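You operate a simulated robot arm through the tools that you are given. There is no shell and no other tool. Be economical: measure what you need, move in short steps, check, and stop when the job is done.

You run a simulated robot arm. Do the job below in one go: nothing can be reset, and whatever is moved stays where it is left.

Task
Vacuum the dust off the sorting table.
Fine: stand the nozzle back where it was and switch the vacuum off. Set down upright: vacuum nozzle.

It is judged by the outcome, as a careful person would: the job done as asked, and still so three seconds after it is handed in. It fails if anything else is knocked over, pushed out of place, dropped, spilled or broken.

Robot
A 6-joint arm with a fingered hand, fixed in place. Base frame: the origin is at the foot of the arm, x ahead of it, y to its left, z up; the work surface is at about z = 0.8. Units: m, degrees, N and s.
With the tool pointing down near the work surface it reaches from about 0.3 to 0.7 m from the base axis. Its first joint turns from -166.0 to 166.0 degrees. Payload 4 kg.
Tool frame: the origin (TCP) lies between the finger pads and is the grasp point; the fingertips stand 0.022 m ahead of it; z points along the fingers, y is the line along which they close. The gripper opens to 0.112 m. The gripper's body begins 0.06 m behind the TCP. The gripper is a hand of 4 fingers: y runs from the thumb to the fingers, the wrist lies at [0, 0, -0.218] in the tool frame, and closing takes about 1.5 s.
Orientation is that of the tool frame in the base frame, as a unit quaternion [x, y, z, w]. With the fingers straight down and closing along the base's y, the tool's x points along the base's -x, its y along +y and its z along -z.

Tools
- The arm moves only by the tool drive_tool. Its arguments are lists of equal length, an entry for each row: "xyz": the shift along the tool's x, y, z in m, a list of three; "dr": the turn, a rotation vector about the tool's x, y, z in degrees, a list of three; "gripper": the closure, from 0 (fully open) to 1 (shut). In form: {"xyz": [[x, y, z], ...], "dr": [[wx, wy, wz], ...], "gripper": [gripper, ...]}. A call has 1 to 10 rows; each row is the pose to reach, as a shift and turn from the pose commanded when the call began, along the tool's axes at that moment. Each row takes 0.2 s and may step no farther than 0.05 m and 8.6 degrees from the row before; otherwise, or with a gripper value out of range, the whole call is refused. A pose out of reach is approached as far as the arm can. The call stops where the force on the tool passes 40 N (or 10 N more than at its start, if that is more) or the arm is blocked; 0.2 s more then pass. The fingers move at their own pace (about 0.045 m/s each) and stop on an object; they squeeze with about 28 N. The grip force told is the motor's: it shows also when the fingers shut on nothing. Time passes only in rows, and 0.2 s behind the last, so rows that repeat a pose let the fingers close. The reply holds the time, the measured pose of the TCP, the force on the tool along the base axes, the opening and the grip force, in the units named above and with some noise, with the torque about the TCP (base axes, N m) and any sound that the robot's microphone picked up, and new pictures: "pictures" is both (left out), scene, wrist or none.
- Cameras (640 x 400 px; columns grow to the right, rows downward): "scene" is fixed at [0.2196, 0.4969, 1.4269]; the picture's right is [-0.61, -0.79, 0.00], its down [-0.77, 0.60, -0.25] and it looks along [0.19, -0.15, -0.97] (base axes); focal length 308 px, centre (320, 200). "wrist" rides on the gripper at [0.069, 0.004, -0.083] in the tool frame; the picture's right is [-0.06, 1.00, 0.00], its down [-0.77, -0.05, -0.64] and it looks along [-0.64, -0.04, 0.77] (tool axes); focal length 243 px, centre (320, 200). There is no depth. A picture from a camera that has moved, and an enlarged one, comes with that camera's place and axes in the base frame and with its lens.
- set_grasp(shape): the hand has 4 fingers and takes this shape, open, in about a second: jaw (thumb against the fingers, like two jaws); tri (thumb and two fingers); tip (a fingertip pinch); poke (one finger out to press); point (the index stretched); flat (the hand flat); cup (the hand cupped); fist (a fist). The gripper value then closes the fingers along that shape, each until it touches; the sizes above hold for jaw. It gives what a move gives, with no picture.
- close_up(camera, box): a new picture of the part [left, top, right, bottom] of that camera's present view, enlarged. It takes no simulated time.
- sign_off(): hands the job in; it is judged then, once.

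Go step by step. Nothing tells you positions but the pictures and the camera data: compare them with the known pose of the tool, close in by small moves and look again before you grip or let go. The budget is 120 turns and 200 pictures, counting those below and the enlarged ones. Unless the task says otherwise, let go and move clear before handing in, and close with one line.

The tools are called after "Call:" as name(argument=value, ...) on one line, values as JSON. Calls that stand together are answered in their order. drive_tool: Moves the arm, as the interface text tells. Its arguments: {"type":"object","properties":{"xyz":{"type":"array"},"dr":{"type":"array"},"gripper":{"type":"array"},"pictures":{"type":"string","enum":["both","scene","wrist","none"]}},"required":["xyz","dr","gripper"]} The other tools are called the same way: set_grasp (shape) gives the hand a shape; close_up (camera, box) takes an enlarged picture of a part of a camera's view; sign_off () hands the job in.

At the start:

```text
time: 0.0
ee_pos: [0.2274, 0.3292, 1.1816]
tool_rot: [0.0, 1.0, 0.0, 0.001]
ft_force: [-0.2, -0.1, 0.2]
ft_torque: [0.01, 0.01, -0.01]
width: 0.1121
grip_force: 0.2
shape: jaw
```

scene: 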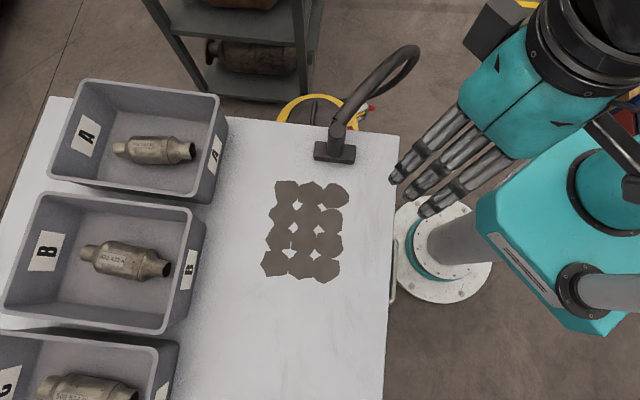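
wrist: 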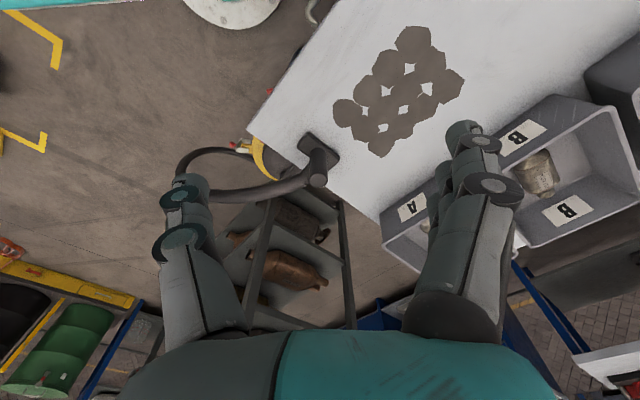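

I see a dust patch about (0.31, 0.46) on the table and the nozzle standing near (0.41, 0.30) with its hose going to something yellow beyond the edge. I'll look closer for the nozzle's shape and the switch.

Call:
close_up(camera="scene", box=[260, 30, 440, 180])

Call:
close_up(camera="wrist", box=[160, 100, 360, 225])

```text
2.67 times, centred on (350, 105) of scene
camera zoom: at [0.2196, 0.4969, 1.4269], right [-0.61, -0.79, 0.0], down [-0.77, 0.6, -0.25], along [0.19, -0.15, -0.97], focal length 820 px, centre (240, 453)
```

zoom: 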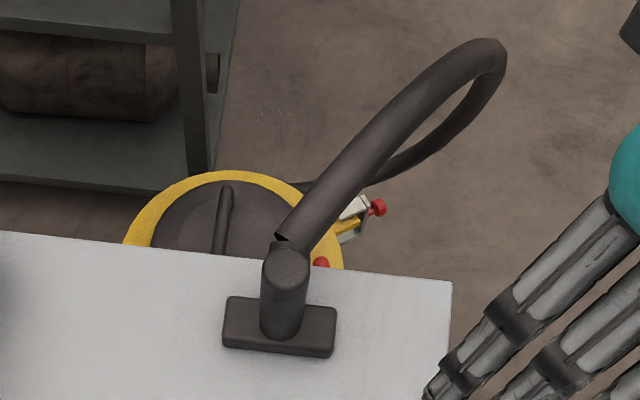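

```text
3.20 times, centred on (260, 162) of wrist
camera zoom: at [0.157, 0.3334, 1.2628], right [0.06, 1.0, 0.0], down [0.77, -0.05, 0.64], along [0.64, -0.04, -0.77], focal length 776 px, centre (512, 320)
```

zoom: 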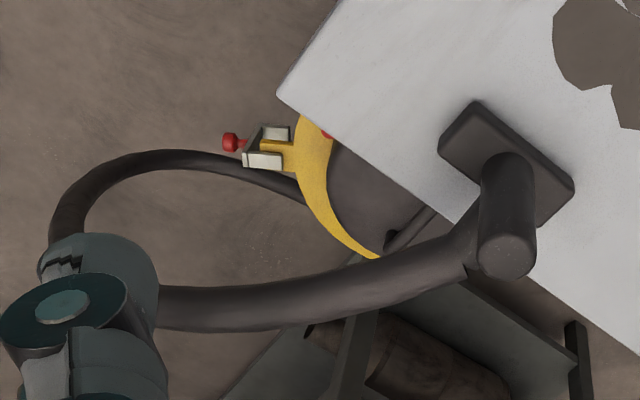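

The vacuum body appears to be a drum beside the table, rim around z≈0.4, with red controls near (0.57, 0.08, 0.40) and (0.60, -0.06, 0.35). I'll swing the wrist camera above it and listen for whether it runs.

Call:
drive_tool(xyz=[[-0.01, -0.045, 0], [-0.02, -0.09, 0], [-0.03, -0.135, 0], [-0.04, -0.18, 0], [-0.05, -0.225, 0], [-0.06, -0.25, 0], [-0.06, -0.25, 0]], dr=[[0, 0, 0], [0, 0, 0], [0, 0, 0], [0, 0, 0], [0, 0, 0], [0, 0, 0], [0, 0, 0]], gripper=[0, 0, 0, 0, 0, 0, 0])

```text
time: 1.6
ee_pos: [0.2871, 0.0796, 1.1836]
tool_rot: [0.001, 1.0, 0.0, 0.0]
ft_force: [0.3, 0.6, 0.2]
ft_torque: [0.02, 0.01, -0.02]
width: 0.1118
grip_force: 0.1
shape: jaw
camera wrist: at [0.2179, 0.0837, 1.2651], right [0.06, 1.0, 0.0], down [0.77, -0.05, 0.64], along [0.64, -0.04, -0.77], focal length 243 px, centre (320, 200)
```

scene: 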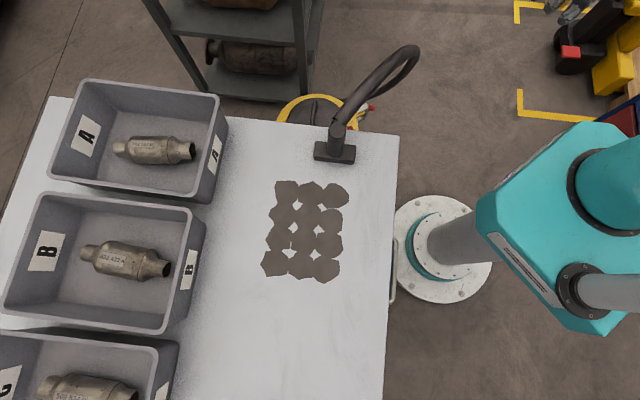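
wrist: 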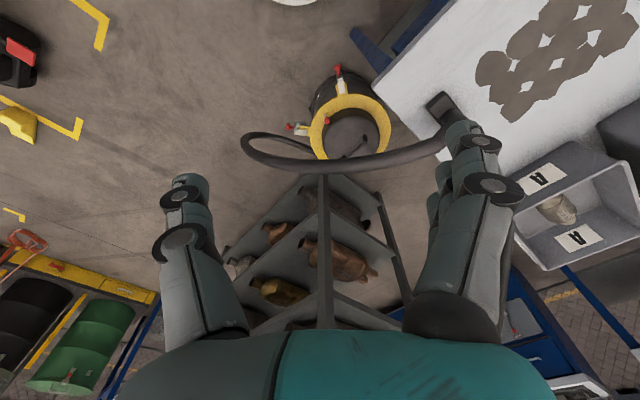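

No sound so far, so the vacuum seems to be off. I'll enlarge the drum.

Call:
close_up(camera="wrist", box=[260, 50, 420, 170])

Call:
close_up(camera="scene", box=[270, 80, 400, 170])

```text
3.33 times, centred on (340, 110) of wrist
camera zoom: at [0.2179, 0.0837, 1.2651], right [0.06, 1.0, 0.0], down [0.77, -0.05, 0.64], along [0.64, -0.04, -0.77], focal length 809 px, centre (253, 500)
```

zoom: 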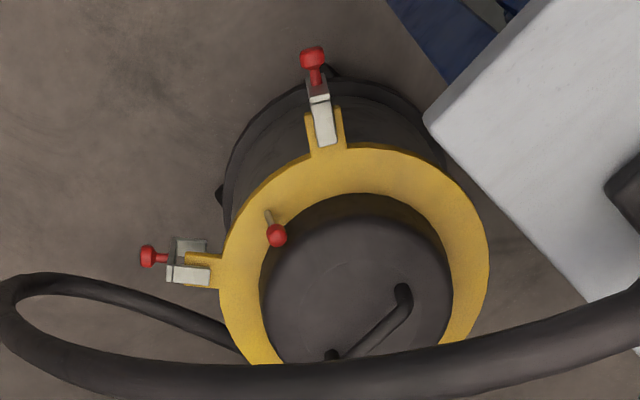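

```text
4.44 times, centred on (335, 125) of scene
camera zoom: at [0.2196, 0.4969, 1.4269], right [-0.61, -0.79, 0.0], down [-0.77, 0.6, -0.25], along [0.19, -0.15, -0.97], focal length 1367 px, centre (253, 533)
```

zoom: 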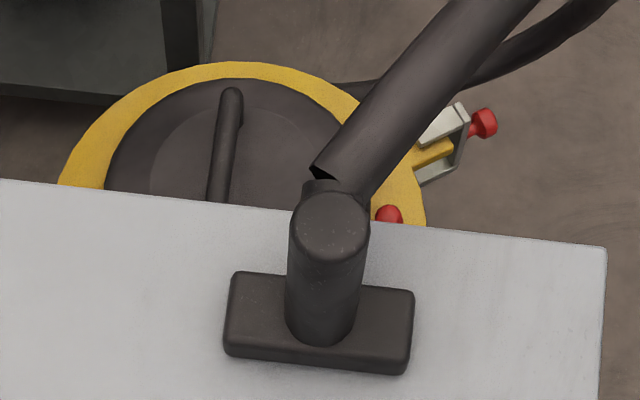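

The drum has a small toggle lever with a red ball on its yellow rim, near (0.56, 0.09, 0.41); the other red tips are clamps. The hose loops above it, so I'll lower the camera for a better look.

Call:
drive_tool(xyz=[[0, -0.01, 0.045], [0, -0.02, 0.09], [0, -0.03, 0.135], [0, -0.04, 0.18], [0, -0.05, 0.225], [0, -0.05, 0.26], [0, -0.05, 0.26]], dr=[[0, 0, 0], [0, 0, 0], [0, 0, 0], [0, 0, 0], [0, 0, 0], [0, 0, 0], [0, 0, 0]], gripper=[0, 0, 0, 0, 0, 0, 0])

Call:
close_up(camera="wrist", box=[280, 20, 480, 145])

```text
time: 3.2
ee_pos: [0.291, 0.0283, 0.9241]
tool_rot: [-0.001, 1.0, 0.0, -0.002]
ft_force: [0.1, -0.7, -0.3]
ft_torque: [-0.02, 0.02, 0.01]
width: 0.1119
grip_force: 0.1
shape: jaw
out of reach, approached as far as the arm can: row 6, 7
camera wrist: at [0.2214, 0.0334, 1.005], right [0.06, 1.0, 0.0], down [0.77, -0.05, 0.64], along [0.64, -0.04, -0.77], focal length 243 px, centre (320, 200)
```

scene: 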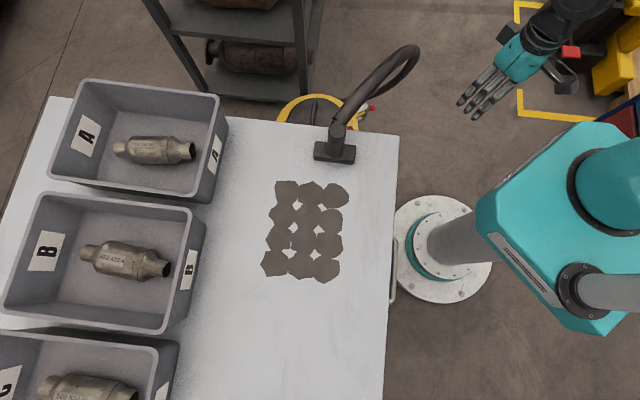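
wrist: 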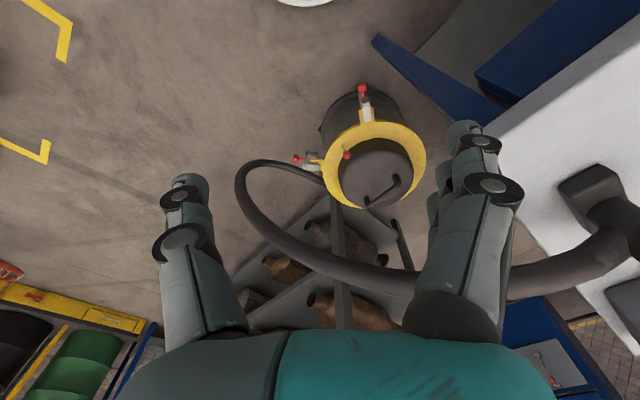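

```text
3.20 times, centred on (380, 82) of wrist
camera zoom: at [0.2214, 0.0334, 1.005], right [0.06, 1.0, 0.0], down [0.77, -0.05, 0.64], along [0.64, -0.04, -0.77], focal length 776 px, centre (128, 576)
```

zoom: 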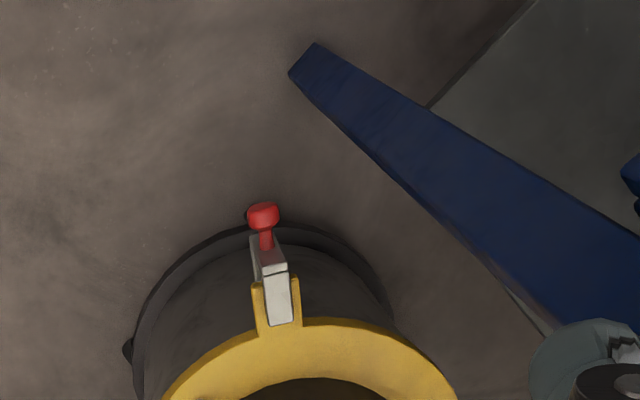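

The near-axis reach limit stopped me at z 0.924; the toggle is visible now. I'll enlarge it.

Call:
close_up(camera="wrist", box=[300, 110, 430, 210])

Call:
close_up(camera="wrist", box=[325, 135, 375, 170])

```text
4.00 times, centred on (365, 160) of wrist
camera zoom: at [0.2214, 0.0334, 1.005], right [0.06, 1.0, 0.0], down [0.77, -0.05, 0.64], along [0.64, -0.04, -0.77], focal length 970 px, centre (140, 360)
```

zoom: 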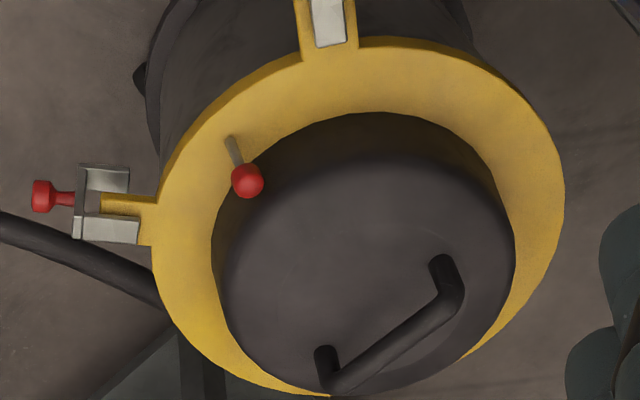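

```text
11.43 times, centred on (350, 152) of wrist
camera zoom: at [0.2214, 0.0334, 1.005], right [0.06, 1.0, 0.0], down [0.77, -0.05, 0.64], along [0.64, -0.04, -0.77], focal length 2773 px, centre (-23, 743)
```

zoom: 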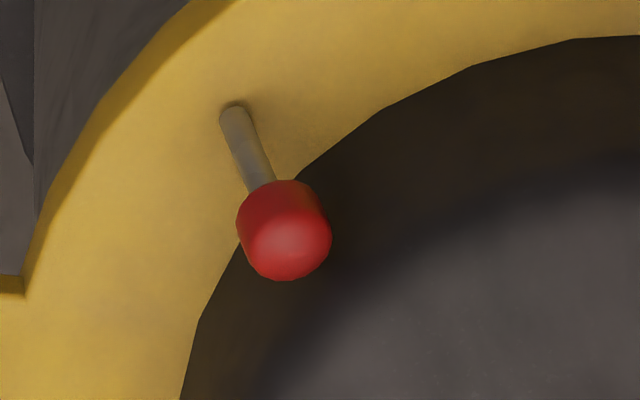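

The toggle stem rises from the rim at about (0.555, 0.079, 0.353), ball at (0.561, 0.087, 0.410), leaning inward toward the drum centre; flipping it means pushing outward (-x,-y). To stay clear of the hose strand overhead, I'll go down on the base side and come in tilted beneath it.

Call:
drive_tool(xyz=[[-0.035, -0.02, 0.0], [-0.07, -0.048, 0.02], [-0.07, -0.048, 0.06], [-0.07, -0.048, 0.1], [-0.07, -0.048, 0.14], [-0.07, -0.048, 0.18], [-0.07, -0.048, 0.2], [-0.07, -0.048, 0.2]], dr=[[0, 0, 0], [0, 0, 0], [0, 0, 0], [0, 0, 0], [0, 0, 0], [0, 0, 0], [0, 0, 0], [0, 0, 0]], gripper=[0, 0, 0, 0, 0, 0, 0, 0])

```text
time: 5.0
ee_pos: [0.3605, -0.0176, 0.7236]
tool_rot: [0.0, 1.0, 0.001, 0.0]
ft_force: [0.2, 0.7, 0.6]
ft_torque: [0.01, 0.0, 0.01]
width: 0.1118
grip_force: 0.0
shape: jaw
camera wrist: at [0.291, -0.0132, 0.8051], right [0.06, 1.0, 0.0], down [0.76, -0.05, 0.64], along [0.64, -0.04, -0.77], focal length 243 px, centre (320, 200)
```

scene: 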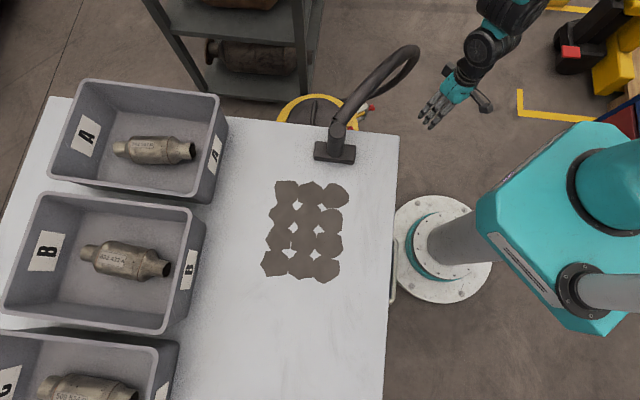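
wrist: 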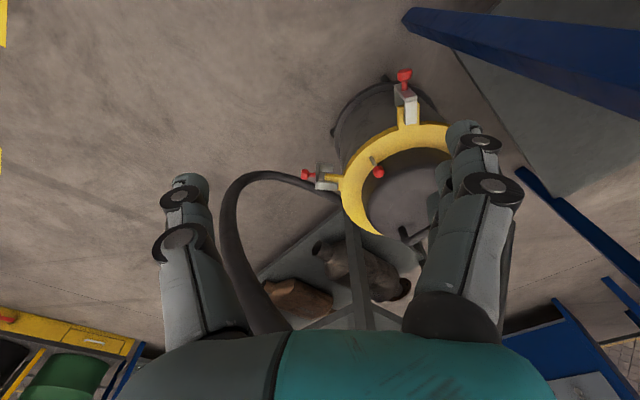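

The arm reaches well here. I'll continue down and tilt 45° outward, ending short of and above the toggle.

Call:
drive_tool(xyz=[[0, 0, 0.045], [-0.02, 0.01, 0.09], [-0.05, 0.015, 0.12], [-0.08, 0.02, 0.15], [-0.11, 0.03, 0.18], [-0.13, 0.04, 0.2], [-0.15, 0.05, 0.21], [-0.15, 0.05, 0.21]], dr=[[0, 0, 0], [0, -7.5, 0], [0, -15, 0], [0, -22.5, 0], [0, -30, 0], [0, -37.5, 0], [0, -45, 0], [0, -45, 0]], gripper=[0, 0, 0, 0, 0, 0, 0, 0])

```text
refused: row 2 steps farther than a row can; nothing moved
```

Call:
drive_tool(xyz=[[0, 0, 0.045], [-0.02, 0.01, 0.085], [-0.045, 0.015, 0.12], [-0.075, 0.02, 0.15], [-0.105, 0.03, 0.18], [-0.13, 0.04, 0.2], [-0.15, 0.05, 0.21], [-0.15, 0.05, 0.21]], dr=[[0, 0, 0], [0, -7.5, 0], [0, -15, 0], [0, -22.5, 0], [0, -30, 0], [0, -37.5, 0], [0, -45, 0], [0, -45, 0]], gripper=[0, 0, 0, 0, 0, 0, 0, 0])

```text
time: 6.8
ee_pos: [0.5129, 0.0335, 0.5121]
tool_rot: [0.0, 0.924, 0.0, 0.383]
ft_force: [-0.7, 0.7, 0.0]
ft_torque: [0.0, -0.01, 0.01]
width: 0.1116
grip_force: 0.0
shape: jaw
camera wrist: at [0.4051, 0.0382, 0.52], right [0.04, 1.0, 0.05], down [0.09, -0.05, 1.0], along [1.0, -0.04, -0.09], focal length 243 px, centre (320, 200)
```

scene: 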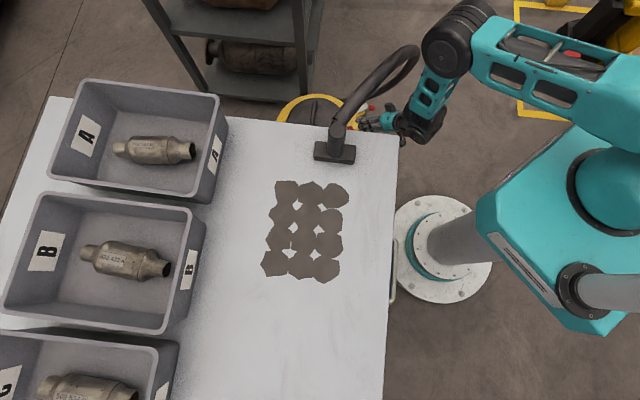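
wrist: 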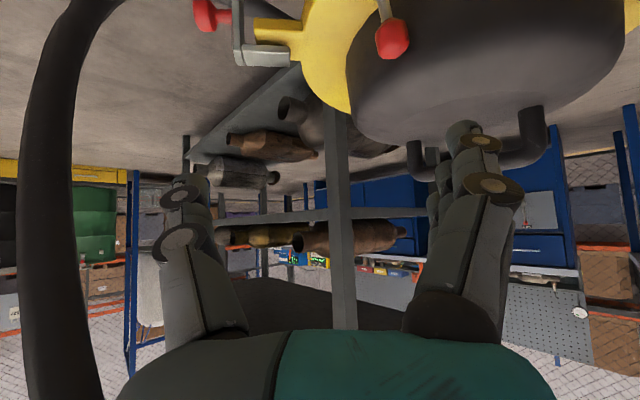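

Ball now triangulates to about (0.561, 0.087, 0.405). I'll align and approach along the fingers, stopping just short.

Call:
drive_tool(xyz=[[0.02, 0.027, 0], [0.0396, 0.0535, 0], [0.0396, 0.0535, 0.03], [0.0396, 0.0535, 0.06], [0.0396, 0.0535, 0.085], [0.0396, 0.0535, 0.085]], dr=[[0, 0, 0], [0, 0, 0], [0, 0, 0], [0, 0, 0], [0, 0, 0], [0, 0, 0]], gripper=[0, 0, 0, 0, 0, 0], pictures="wrist")

```text
time: 8.2
ee_pos: [0.5437, 0.0857, 0.4238]
tool_rot: [0.001, 0.924, -0.001, 0.383]
ft_force: [-7.9, -4.4, 7.4]
ft_torque: [0.6, -0.07, 0.52]
width: 0.1119
grip_force: 0.1
shape: jaw
camera wrist: at [0.4343, 0.09, 0.4313], right [0.05, 1.0, 0.04], down [0.09, -0.05, 0.99], along [1.0, -0.04, -0.09], focal length 243 px, centre (320, 200)
```

wrist: 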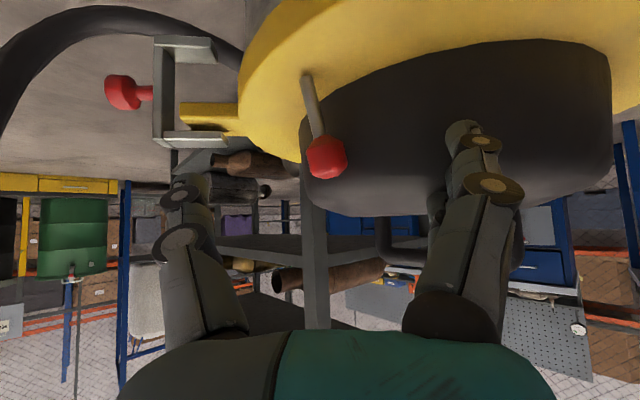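

The fingers lightly touched the raised lid (force ~11 N), since the ball sits only about 7 mm from it. I'll back off, yaw 45° so the fingers pinch tangentially to the lid, and narrow the opening.

Call:
drive_tool(xyz=[[0, 0, -0.03], [0, 0, -0.06], [0, -0.005, -0.06], [0, -0.01, -0.06], [-0.001, -0.015, -0.06], [-0.002, -0.02, -0.06], [-0.003, -0.027, -0.06], [-0.003, -0.027, -0.06], [-0.003, -0.027, -0.035], [-0.003, -0.027, -0.035]], dr=[[0, 0, 0], [0, 0, 0], [-5.3, 0, -5.3], [-10.6, 0, -10.6], [-15.9, 0, -15.9], [-21.2, 0, -21.2], [-26.5, 0, -26.5], [-31.8, 0, -31.8], [-31.8, 0, -31.8], [-31.8, 0, -31.8]], gripper=[0, 0, 0.5, 0.5, 0.5, 0.5, 0.5, 0.5, 0.5, 0.5])

```text
time: 10.4
ee_pos: [0.5218, 0.0586, 0.4507]
tool_rot: [-0.354, 0.853, 0.147, 0.354]
ft_force: [0.1, 0.2, 0.6]
ft_torque: [-0.01, 0.0, -0.04]
width: 0.0565
grip_force: 0.2
shape: jaw
camera wrist: at [0.4407, -0.0148, 0.4592], right [-0.67, 0.74, 0.05], down [0.1, 0.03, 0.99], along [0.73, 0.68, -0.09], focal length 243 px, centre (320, 200)
```

scene: 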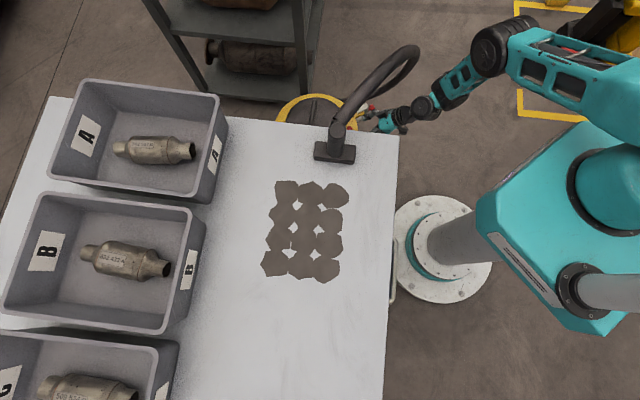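
wrist: 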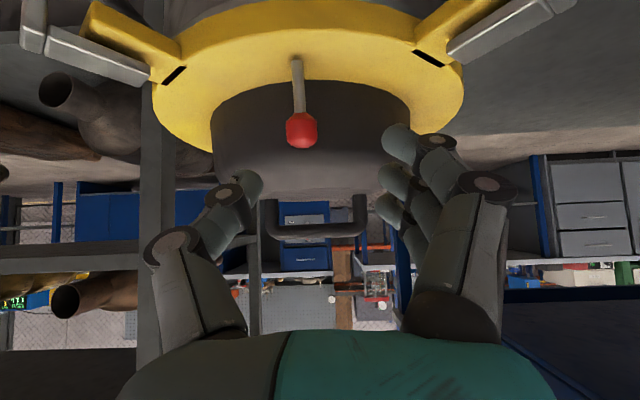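

The view is well aligned: ball slightly left of the finger midline. I'll shift 11 mm and move in, then look before pinching.

Call:
drive_tool(xyz=[[0.002, -0.011, 0], [0.0036, -0.011, 0.03], [0.0036, -0.011, 0.06], [0.0036, -0.011, 0.06]], dr=[[0, 0, 0], [0, 0, 0], [0, 0, 0], [0, 0, 0]], gripper=[0.5, 0.5, 0.5, 0.5], pictures="wrist")

```text
time: 11.4
ee_pos: [0.5488, 0.0807, 0.4314]
tool_rot: [-0.354, 0.854, 0.146, 0.353]
ft_force: [-0.6, 0.0, -0.5]
ft_torque: [-0.03, 0.01, 0.0]
width: 0.0565
grip_force: 0.1
shape: jaw
out of reach, approached as far as the arm can: row 2, 3, 4
camera wrist: at [0.4683, 0.0076, 0.4394], right [-0.67, 0.74, 0.04], down [0.1, 0.03, 0.99], along [0.73, 0.67, -0.09], focal length 243 px, centre (320, 200)
```

wrist: 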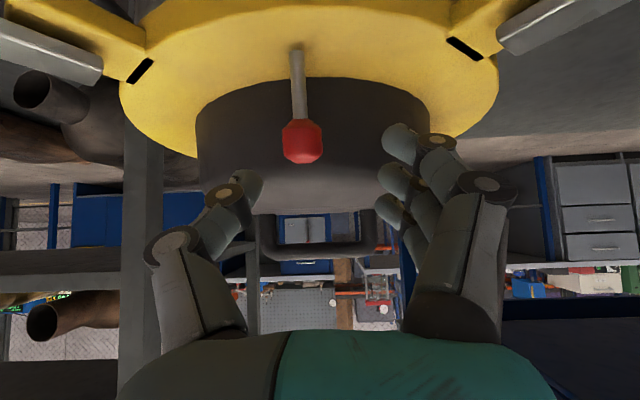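

The arm hits its reach limit just short of the ball, with fingertips about 8 mm shy. I'll back out and change to a steeper, less yawed approach (yaw ~20°, 35° from vertical), which should bring the wrist within reach.

Call:
drive_tool(xyz=[[0, 0, -0.03], [0, 0, -0.05], [0, 0, -0.05], [0, 0, -0.05], [0, 0, -0.05], [0, 0, -0.05], [0, 0, -0.05]], dr=[[0, 0, 0], [0, 0, 0], [4, 2.46, 4.8], [8, 4.92, 9.6], [12, 7.4, 14.4], [16.1, 9.85, 19.2], [16.1, 9.85, 19.2]], gripper=[0.5, 0.5, 0.5, 0.5, 0.5, 0.5, 0.5])

```text
time: 13.0
ee_pos: [0.5249, 0.0566, 0.4674]
tool_rot: [-0.165, 0.939, 0.052, 0.296]
ft_force: [-0.3, 0.1, -0.2]
ft_torque: [0.0, -0.01, 0.04]
width: 0.0564
grip_force: 0.0
shape: jaw
camera wrist: at [0.4241, 0.0248, 0.494], right [-0.29, 0.96, 0.04], down [0.26, 0.04, 0.96], along [0.92, 0.29, -0.26], focal length 243 px, centre (320, 200)
```

scene: 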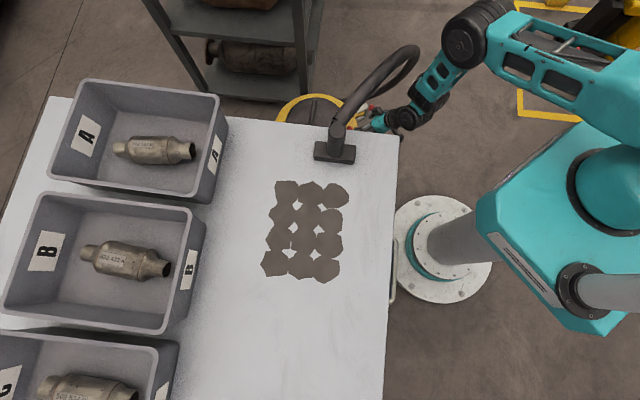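
wrist: 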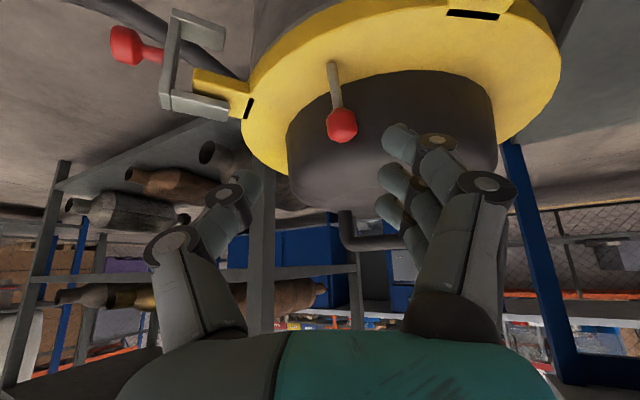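

Ball confirmed at (0.561, 0.086, 0.400). I'll shift sideways 15 mm and advance 68 mm.

Call:
drive_tool(xyz=[[0.003, 0.0153, 0], [0.003, 0.0153, 0.03], [0.003, 0.0153, 0.055], [0.003, 0.0153, 0.068], [0.003, 0.0153, 0.068]], dr=[[0, 0, 0], [0, 0, 0], [0, 0, 0], [0, 0, 0], [0, 0, 0]], gripper=[0.5, 0.5, 0.5, 0.5, 0.5], pictures="wrist")

```text
time: 14.2
ee_pos: [0.5508, 0.0826, 0.4098]
tool_rot: [-0.165, 0.94, 0.053, 0.295]
ft_force: [-24.2, -7.8, 17.8]
ft_torque: [0.73, -0.26, 0.88]
width: 0.0557
grip_force: 0.1
shape: jaw
camera wrist: at [0.4506, 0.0516, 0.4368], right [-0.29, 0.96, 0.04], down [0.26, 0.04, 0.96], along [0.92, 0.29, -0.26], focal length 243 px, centre (320, 200)
```

wrist: 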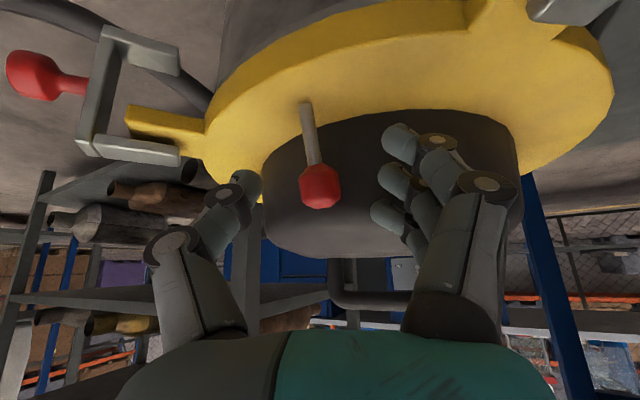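

One finger presses on the lid shoulder (~31 N). I'll ease back a few millimetres before closing on the ball.

Call:
drive_tool(xyz=[[0.006, -0.001, -0.005], [0.006, -0.001, -0.005]], dr=[[0, 0, 0], [0, 0, 0]], gripper=[0.5, 0.5], pictures="scene")

```text
time: 14.8
ee_pos: [0.5476, 0.0801, 0.4127]
tool_rot: [-0.166, 0.938, 0.053, 0.298]
ft_force: [0.0, 0.2, 0.1]
ft_torque: [-0.01, 0.01, 0.0]
width: 0.0565
grip_force: 0.0
shape: jaw
```

scene: 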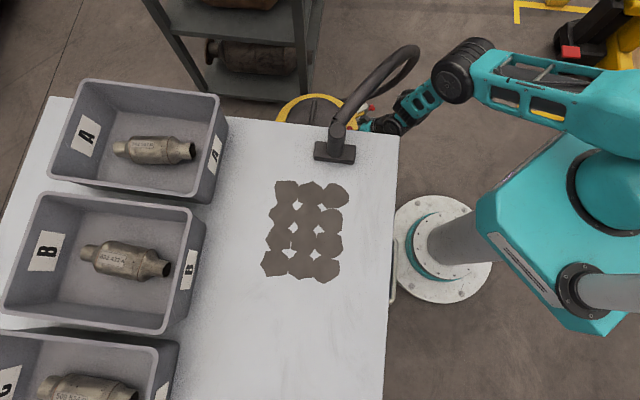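

Free of contact and the drum hasn't shifted. Now I'll close on the ball.

Call:
drive_tool(xyz=[[0, 0, 0], [0, 0, 0], [0, 0, 0], [0, 0, 0], [0, 0, 0], [0, 0, 0]], dr=[[0, 0, 0], [0, 0, 0], [0, 0, 0], [0, 0, 0], [0, 0, 0], [0, 0, 0]], gripper=[0.65, 0.8, 1, 1, 1, 1], pictures="wrist")

```text
time: 16.2
ee_pos: [0.5454, 0.0809, 0.4114]
tool_rot: [-0.165, 0.94, 0.053, 0.295]
ft_force: [-2.9, 4.0, 0.2]
ft_torque: [0.0, -0.01, 0.08]
width: 0.0001
grip_force: 28.5
shape: jaw
camera wrist: at [0.4449, 0.0486, 0.4381], right [-0.29, 0.96, 0.04], down [0.26, 0.04, 0.96], along [0.92, 0.29, -0.26], focal length 243 px, centre (320, 200)
```

wrist: 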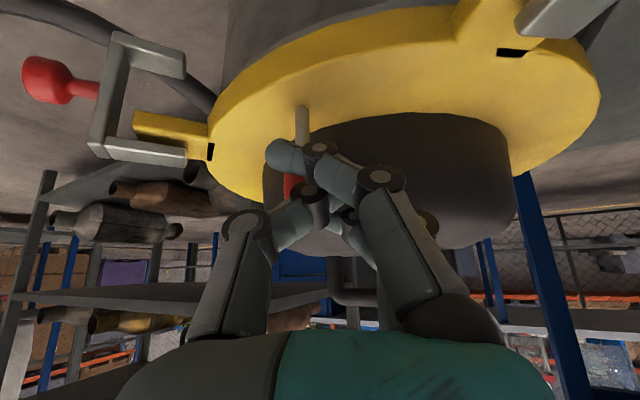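

The fingers closed around the stem area, with the ball caught between finger tips rather than pinched. I'll try dragging it outward along the tool's x, which hooks it with the upper finger.

Call:
drive_tool(xyz=[[0.008, -0.004, 0], [0.016, -0.008, 0], [0.024, -0.011, 0], [0.024, -0.011, 0]], dr=[[0, 0, 0], [0, 0, 0], [0, 0, 0], [0, 0, 0]], gripper=[1, 1, 1, 1], pictures="wrist")

Call:
close_up(camera="wrist", box=[220, 60, 420, 260])

```text
time: 17.2
ee_pos: [0.5387, 0.0657, 0.4033]
tool_rot: [-0.165, 0.936, 0.053, 0.305]
ft_force: [-7.1, 2.6, 16.5]
ft_torque: [-0.01, -0.14, 0.1]
width: 0.0
grip_force: 28.2
shape: jaw
stopped in row 4: the force on the tool passed its limit at 43 N (the readings are from after the stop); the commanded pose is now the measured one
camera wrist: at [0.4373, 0.0334, 0.4278], right [-0.29, 0.96, 0.04], down [0.24, 0.04, 0.97], along [0.92, 0.29, -0.24], focal length 243 px, centre (320, 200)
```

wrist: 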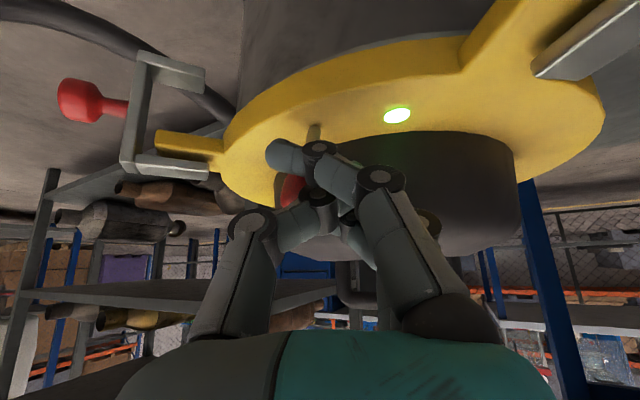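

```text
2.00 times, centred on (320, 160) of wrist
camera zoom: at [0.4373, 0.0334, 0.4278], right [-0.29, 0.96, 0.04], down [0.24, 0.04, 0.97], along [0.92, 0.29, -0.24], focal length 485 px, centre (320, 280)
```

zoom: 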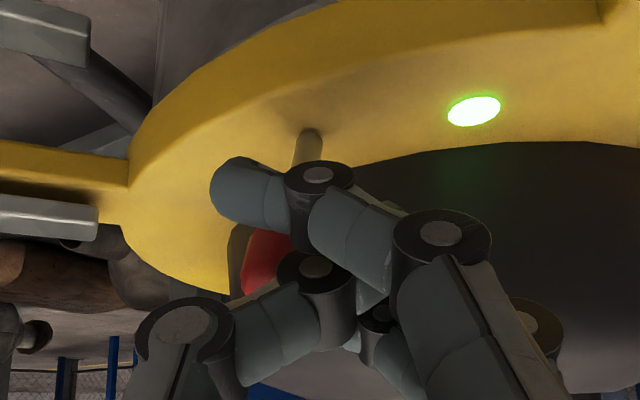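

A green light came on at the rim: the vacuum is switched on. I'll open and withdraw carefully along the fingers.

Call:
drive_tool(xyz=[[0, 0, 0], [0, 0, 0], [0, 0, 0], [0, 0, 0], [0, 0, -0.02], [0, 0, -0.06], [0, 0, -0.08]], dr=[[0, 0, 0], [0, 0, 0], [0, 0, 0], [0, 0, 0], [0, 0, 0], [0, 0, 0], [0, 0, 0]], gripper=[0.5, 0.5, 0.5, 0.5, 0.5, 0.5, 0.5])

Call:
close_up(camera="wrist", box=[240, 40, 440, 200])

```text
time: 18.8
ee_pos: [0.4945, 0.048, 0.4667]
tool_rot: [-0.165, 0.937, 0.052, 0.304]
ft_force: [-0.5, -0.3, 0.3]
ft_torque: [0.03, 0.03, 0.02]
width: 0.0557
grip_force: 0.2
shape: jaw
camera wrist: at [0.3931, 0.0164, 0.4917], right [-0.29, 0.96, 0.04], down [0.24, 0.04, 0.97], along [0.92, 0.29, -0.24], focal length 243 px, centre (320, 200)
```

scene: 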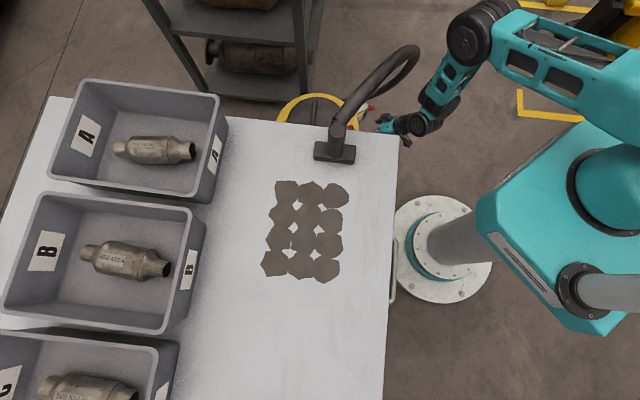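
wrist: 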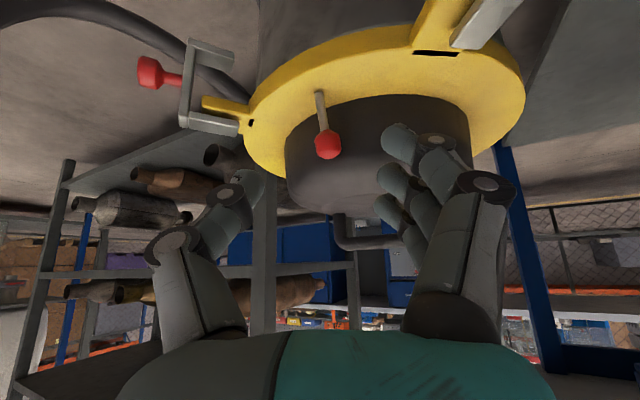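

```text
2.50 times, centred on (340, 120) of wrist
camera zoom: at [0.3931, 0.0164, 0.4917], right [-0.29, 0.96, 0.04], down [0.24, 0.04, 0.97], along [0.92, 0.29, -0.24], focal length 606 px, centre (270, 400)
```

zoom: 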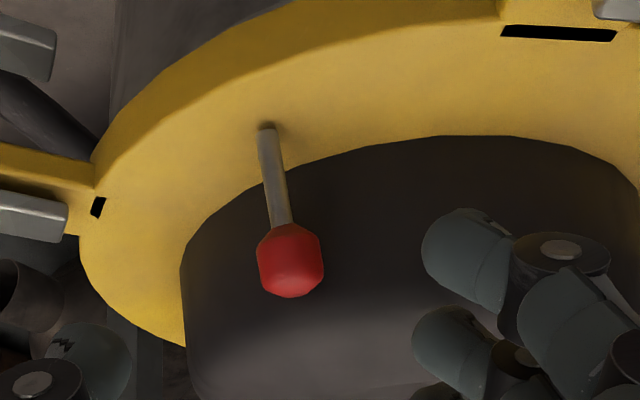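

The light went out again: opening the fingers flipped the lever back. I'll repeat the same hooking move, but this time pull out with the fingers still closed so that the withdrawal keeps pushing outward.

Call:
drive_tool(xyz=[[-0.016, 0.0133, 0], [-0.016, 0.0133, 0.04], [-0.016, 0.0133, 0.07], [-0.016, 0.0133, 0.08], [-0.016, 0.0133, 0.08], [-0.016, 0.0133, 0.08], [-0.016, 0.0133, 0.08], [-0.016, 0.0133, 0.08], [-0.016, 0.0133, 0.08]], dr=[[0, 1, 0], [0, 1, 0], [0, 1, 0], [0, 1, 0], [0, 1, 0], [0, 1, 0], [0, 1, 0], [0, 1, 0], [0, 1, 0]], gripper=[0.5, 0.5, 0.5, 0.5, 0.8, 1, 1, 1, 1], pictures="wrist")

```text
time: 20.8
ee_pos: [0.5476, 0.0832, 0.4127]
tool_rot: [-0.166, 0.938, 0.052, 0.299]
ft_force: [-1.7, -0.3, 0.3]
ft_torque: [0.04, 0.01, 0.0]
width: 0.0002
grip_force: 28.0
shape: jaw
camera wrist: at [0.4472, 0.0511, 0.4385], right [-0.29, 0.96, 0.04], down [0.26, 0.04, 0.97], along [0.92, 0.29, -0.26], focal length 243 px, centre (320, 200)
```

wrist: 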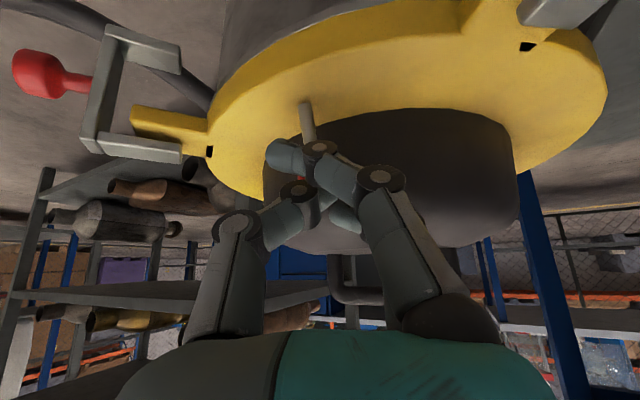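

Similar hold as before. Now I'll drag outward and watch the light, then withdraw closed.

Call:
drive_tool(xyz=[[0.008, -0.004, 0], [0.016, -0.01, 0], [0.022, -0.016, 0], [0.022, -0.016, 0]], dr=[[0, 0, 0], [0, 0, 0], [0, 0, 0], [0, 0, 0]], gripper=[1, 1, 1, 1], pictures="wrist")

Call:
close_up(camera="wrist", box=[220, 60, 420, 260])

```text
time: 21.3
ee_pos: [0.5479, 0.0767, 0.4085]
tool_rot: [-0.166, 0.936, 0.055, 0.306]
ft_force: [-4.2, 8.9, 14.5]
ft_torque: [0.38, -0.22, 0.22]
width: 0.0
grip_force: 27.6
shape: jaw
stopped in row 2: the force on the tool passed its limit at 46 N (the readings are from after the stop); the commanded pose is now the measured one
camera wrist: at [0.4463, 0.0449, 0.4352], right [-0.3, 0.95, 0.04], down [0.24, 0.03, 0.97], along [0.92, 0.3, -0.24], focal length 243 px, centre (320, 200)
```

wrist: 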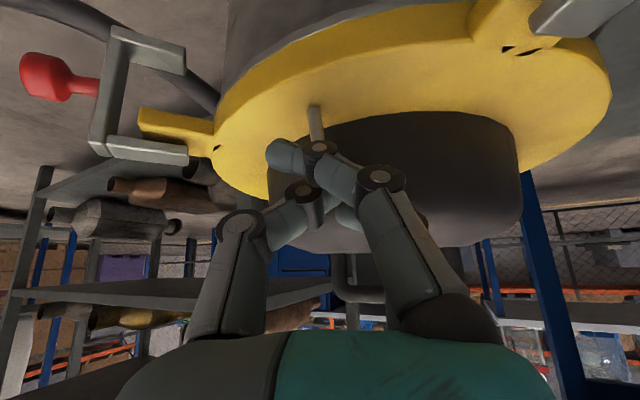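

```text
2.00 times, centred on (320, 160) of wrist
camera zoom: at [0.4463, 0.0449, 0.4352], right [-0.3, 0.95, 0.04], down [0.24, 0.03, 0.97], along [0.92, 0.3, -0.24], focal length 485 px, centre (320, 280)
```

zoom: 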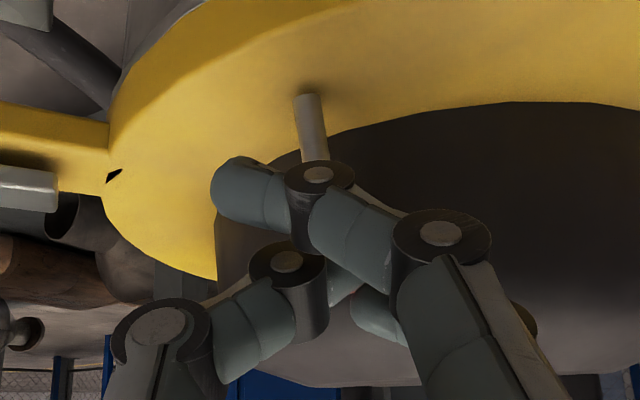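

Not on this time: the ball slipped behind the fingers. I'll back out and change the hand to a fingertip pinch so only thumb and index enter.

Call:
drive_tool(xyz=[[0, 0, -0.02], [0, 0, -0.06], [0, 0, -0.08], [0, 0, -0.08]], dr=[[0, 0, 0], [0, 0, 0], [0, 0, 0], [0, 0, 0]], gripper=[1, 1, 1, 1], pictures="none")

Call:
set_grasp(shape="tip")

Call:
drive_tool(xyz=[[0, 0, 0], [0, 0, 0], [0, 0, 0], [0, 0, 0], [0, 0, 0], [0, 0, 0]], dr=[[0, 0, 0], [0, 0, 0], [0, 0, 0], [0, 0, 0], [0, 0, 0], [0, 0, 0]], gripper=[1, 1, 1, 1, 1, 1], pictures="wrist")

Call:
drive_tool(xyz=[[0, 0, 0], [0, 0, 0], [0, 0, 0], [0, 0, 0], [0, 0, 0]], dr=[[0, 0, 0], [0, 0, 0], [0, 0, 0], [0, 0, 0], [0, 0, 0]], gripper=[0.4, 0.4, 0.4, 0.4, 0.4], pictures="wrist")

```text
time: 22.3
ee_pos: [0.5024, 0.0585, 0.4745]
tool_rot: [-0.166, 0.937, 0.054, 0.304]
ft_force: [-0.9, -0.3, -0.1]
ft_torque: [-0.01, -0.01, 0.03]
width: 0.0002
grip_force: 28.2
shape: jaw
```

```text
time: 23.2
ee_pos: [0.501, 0.0593, 0.4748]
tool_rot: [-0.166, 0.937, 0.055, 0.303]
ft_force: [-0.1, 0.5, 0.2]
ft_torque: [0.0, -0.02, -0.01]
width: 0.112
grip_force: 0.1
shape: tip
```

```text
time: 24.6
ee_pos: [0.5023, 0.0594, 0.475]
tool_rot: [-0.166, 0.937, 0.054, 0.303]
ft_force: [0.7, -0.9, 0.3]
ft_torque: [0.0, 0.01, -0.01]
width: 0.0001
grip_force: 0.1
shape: tip
camera wrist: at [0.4011, 0.0273, 0.4996], right [-0.3, 0.95, 0.04], down [0.25, 0.04, 0.97], along [0.92, 0.3, -0.25], focal length 243 px, centre (320, 200)
```

wrist: 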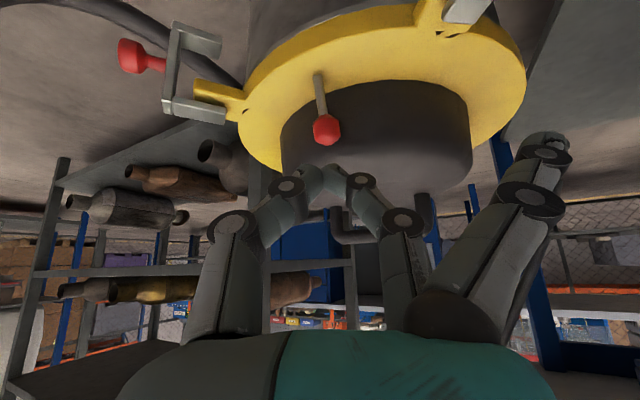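

```text
time: 25.8
ee_pos: [0.5019, 0.0592, 0.4746]
tool_rot: [-0.166, 0.937, 0.054, 0.304]
ft_force: [0.5, -1.1, -0.2]
ft_torque: [0.01, 0.03, 0.01]
width: 0.0667
grip_force: 0.0
shape: tip
camera wrist: at [0.4011, 0.0273, 0.4996], right [-0.3, 0.95, 0.04], down [0.25, 0.04, 0.97], along [0.92, 0.3, -0.25], focal length 243 px, centre (320, 200)
```

wrist: 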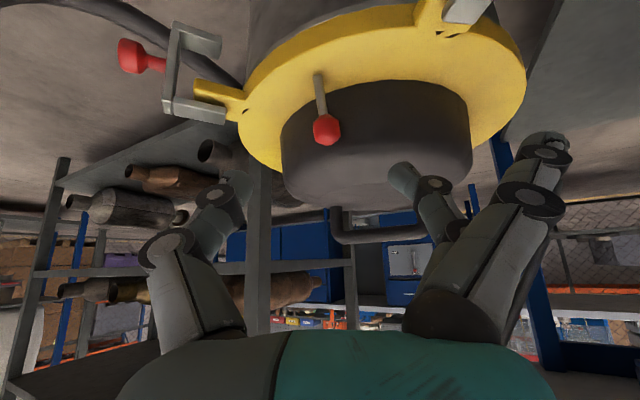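

Only thumb and index meet now, at the tool centreline. Ball is 8 mm above and 6 mm right of that line; I'll align and advance.

Call:
drive_tool(xyz=[[-0.0084, 0.0058, 0], [-0.0084, 0.0058, 0.035], [-0.0084, 0.0058, 0.065], [-0.0084, 0.0058, 0.087], [-0.0084, 0.0058, 0.087]], dr=[[0, 0, 0], [0, 0, 0], [0, 0, 0], [0, 0, 0], [0, 0, 0]], gripper=[0.5, 0.5, 0.5, 0.5, 0.5], pictures="wrist")

```text
time: 27.0
ee_pos: [0.5556, 0.0851, 0.4075]
tool_rot: [-0.167, 0.937, 0.055, 0.302]
ft_force: [0.8, 0.0, 0.0]
ft_torque: [-0.01, 0.0, -0.02]
width: 0.0568
grip_force: 0.1
shape: tip
camera wrist: at [0.4541, 0.0527, 0.4333], right [-0.3, 0.95, 0.04], down [0.25, 0.04, 0.97], along [0.92, 0.3, -0.25], focal length 243 px, centre (320, 200)
```

wrist: 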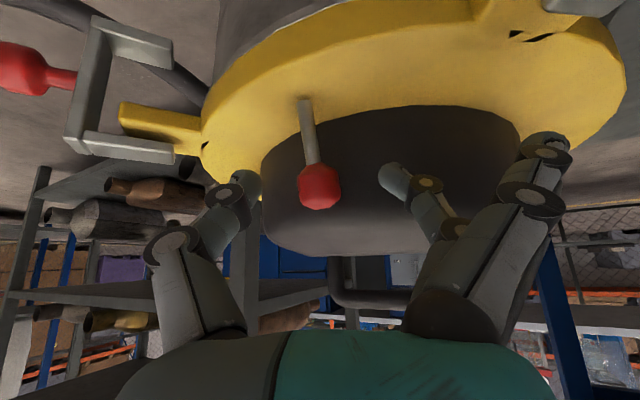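

No contact and the ball is exactly between thumb and index. Closing the pinch.

Call:
drive_tool(xyz=[[0, 0, 0], [0, 0, 0], [0, 0, 0], [0, 0, 0], [0, 0, 0]], dr=[[0, 0, 0], [0, 0, 0], [0, 0, 0], [0, 0, 0], [0, 0, 0]], gripper=[0.7, 0.9, 0.9, 0.9, 0.9], pictures="wrist")

```text
time: 28.2
ee_pos: [0.5546, 0.0837, 0.4079]
tool_rot: [-0.166, 0.937, 0.054, 0.302]
ft_force: [-5.7, -1.9, 1.9]
ft_torque: [-0.03, 0.03, -0.01]
width: 0.012
grip_force: 28.1
shape: tip
camera wrist: at [0.4537, 0.0525, 0.4333], right [-0.3, 0.95, 0.04], down [0.25, 0.04, 0.97], along [0.92, 0.3, -0.25], focal length 243 px, centre (320, 200)
```

wrist: 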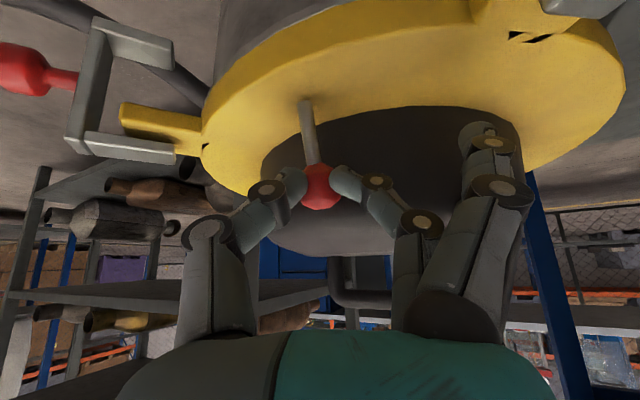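

Pinched cleanly. Now I'll pull the ball straight outward in small steps.

Call:
drive_tool(xyz=[[0.0056, -0.0039, -0.0041], [0.0113, -0.0078, -0.0082], [0.017, -0.0118, -0.0123], [0.017, -0.0118, -0.0123]], dr=[[0, 0, 0], [0, 0, 0], [0, 0, 0], [0, 0, 0]], gripper=[0.9, 0.9, 0.9, 0.9], pictures="wrist")

```text
time: 29.2
ee_pos: [0.5387, 0.0664, 0.4089]
tool_rot: [-0.166, 0.937, 0.054, 0.303]
ft_force: [0.8, -0.1, 0.9]
ft_torque: [0.01, -0.04, 0.0]
width: 0.0068
grip_force: 28.2
shape: tip
camera wrist: at [0.4379, 0.0341, 0.4336], right [-0.3, 0.95, 0.04], down [0.24, 0.04, 0.97], along [0.92, 0.3, -0.24], focal length 243 px, centre (320, 200)
```

wrist: 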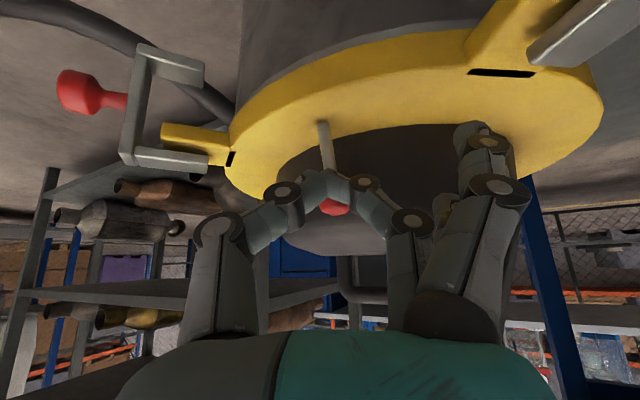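

The ball slipped out of the fingertips; the detent is firm. Next I'll set the pinch slightly lid-side of the ball centre so closing squeezes the ball outward, then keep dragging with closed fingers.

Call:
drive_tool(xyz=[[0, 0, -0.03], [0, 0, -0.05], [0, 0, -0.05], [-0.0125, 0.006, -0.05], [-0.0249, 0.0117, -0.05], [-0.0249, 0.0117, -0.02], [-0.0249, 0.0117, 0.005], [-0.0249, 0.0117, 0.0154], [-0.0249, 0.0117, 0.0154]], dr=[[0, 0, 0], [0, 0, 0], [0, 0, 0], [0, 0, 0], [0, 0, 0], [0, 0, 0], [0, 0, 0], [0, 0, 0], [0, 0, 0]], gripper=[0.9, 0.5, 0.5, 0.5, 0.5, 0.5, 0.5, 0.5, 0.5], pictures="wrist")

```text
time: 31.2
ee_pos: [0.5607, 0.0866, 0.4099]
tool_rot: [-0.166, 0.937, 0.054, 0.302]
ft_force: [-10.2, -4.1, 2.2]
ft_torque: [-0.02, 0.13, 0.25]
width: 0.053
grip_force: 0.1
shape: tip
camera wrist: at [0.4597, 0.0547, 0.4352], right [-0.3, 0.95, 0.04], down [0.25, 0.04, 0.97], along [0.92, 0.3, -0.25], focal length 243 px, centre (320, 200)
```

wrist: 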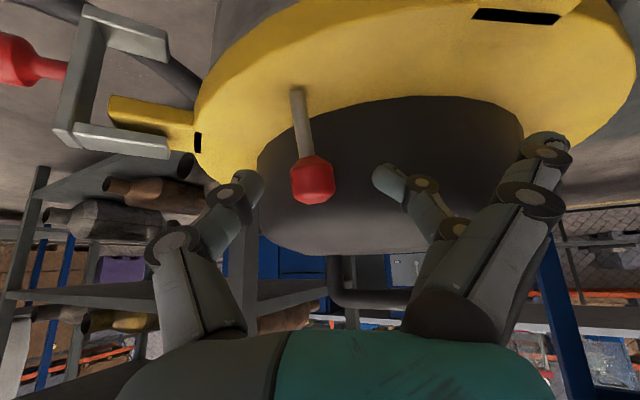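

In place with light lid contact. Closing to squeeze the ball outward.

Call:
drive_tool(xyz=[[0, -0.003, 0], [0, -0.003, 0], [0, -0.003, 0], [0, -0.003, 0], [0, -0.003, 0], [0, -0.003, 0]], dr=[[0, 0, 0], [0, 0, 0], [0, 0, 0], [0, 0, 0], [0, 0, 0], [0, 0, 0]], gripper=[0.7, 0.9, 1, 1, 1, 1], pictures="wrist")

Call:
close_up(camera="wrist", box=[220, 60, 420, 260])

```text
time: 32.6
ee_pos: [0.5629, 0.084, 0.4114]
tool_rot: [-0.165, 0.937, 0.053, 0.304]
ft_force: [2.7, -0.2, 4.2]
ft_torque: [-0.03, -0.1, 0.03]
width: 0.0149
grip_force: 27.9
shape: tip
camera wrist: at [0.4628, 0.0521, 0.4361], right [-0.3, 0.95, 0.04], down [0.24, 0.04, 0.97], along [0.92, 0.3, -0.24], focal length 243 px, centre (320, 200)
```

wrist: 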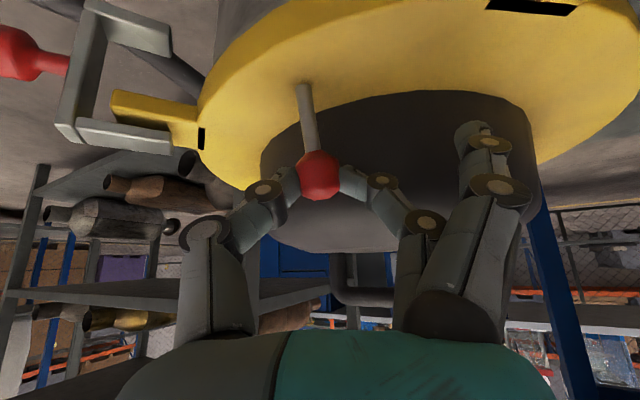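

```text
2.00 times, centred on (320, 160) of wrist
camera zoom: at [0.4628, 0.0521, 0.4361], right [-0.3, 0.95, 0.04], down [0.24, 0.04, 0.97], along [0.92, 0.3, -0.24], focal length 485 px, centre (320, 280)
```

zoom: 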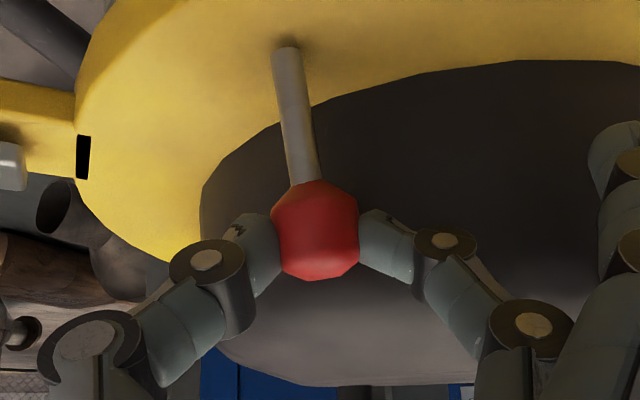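

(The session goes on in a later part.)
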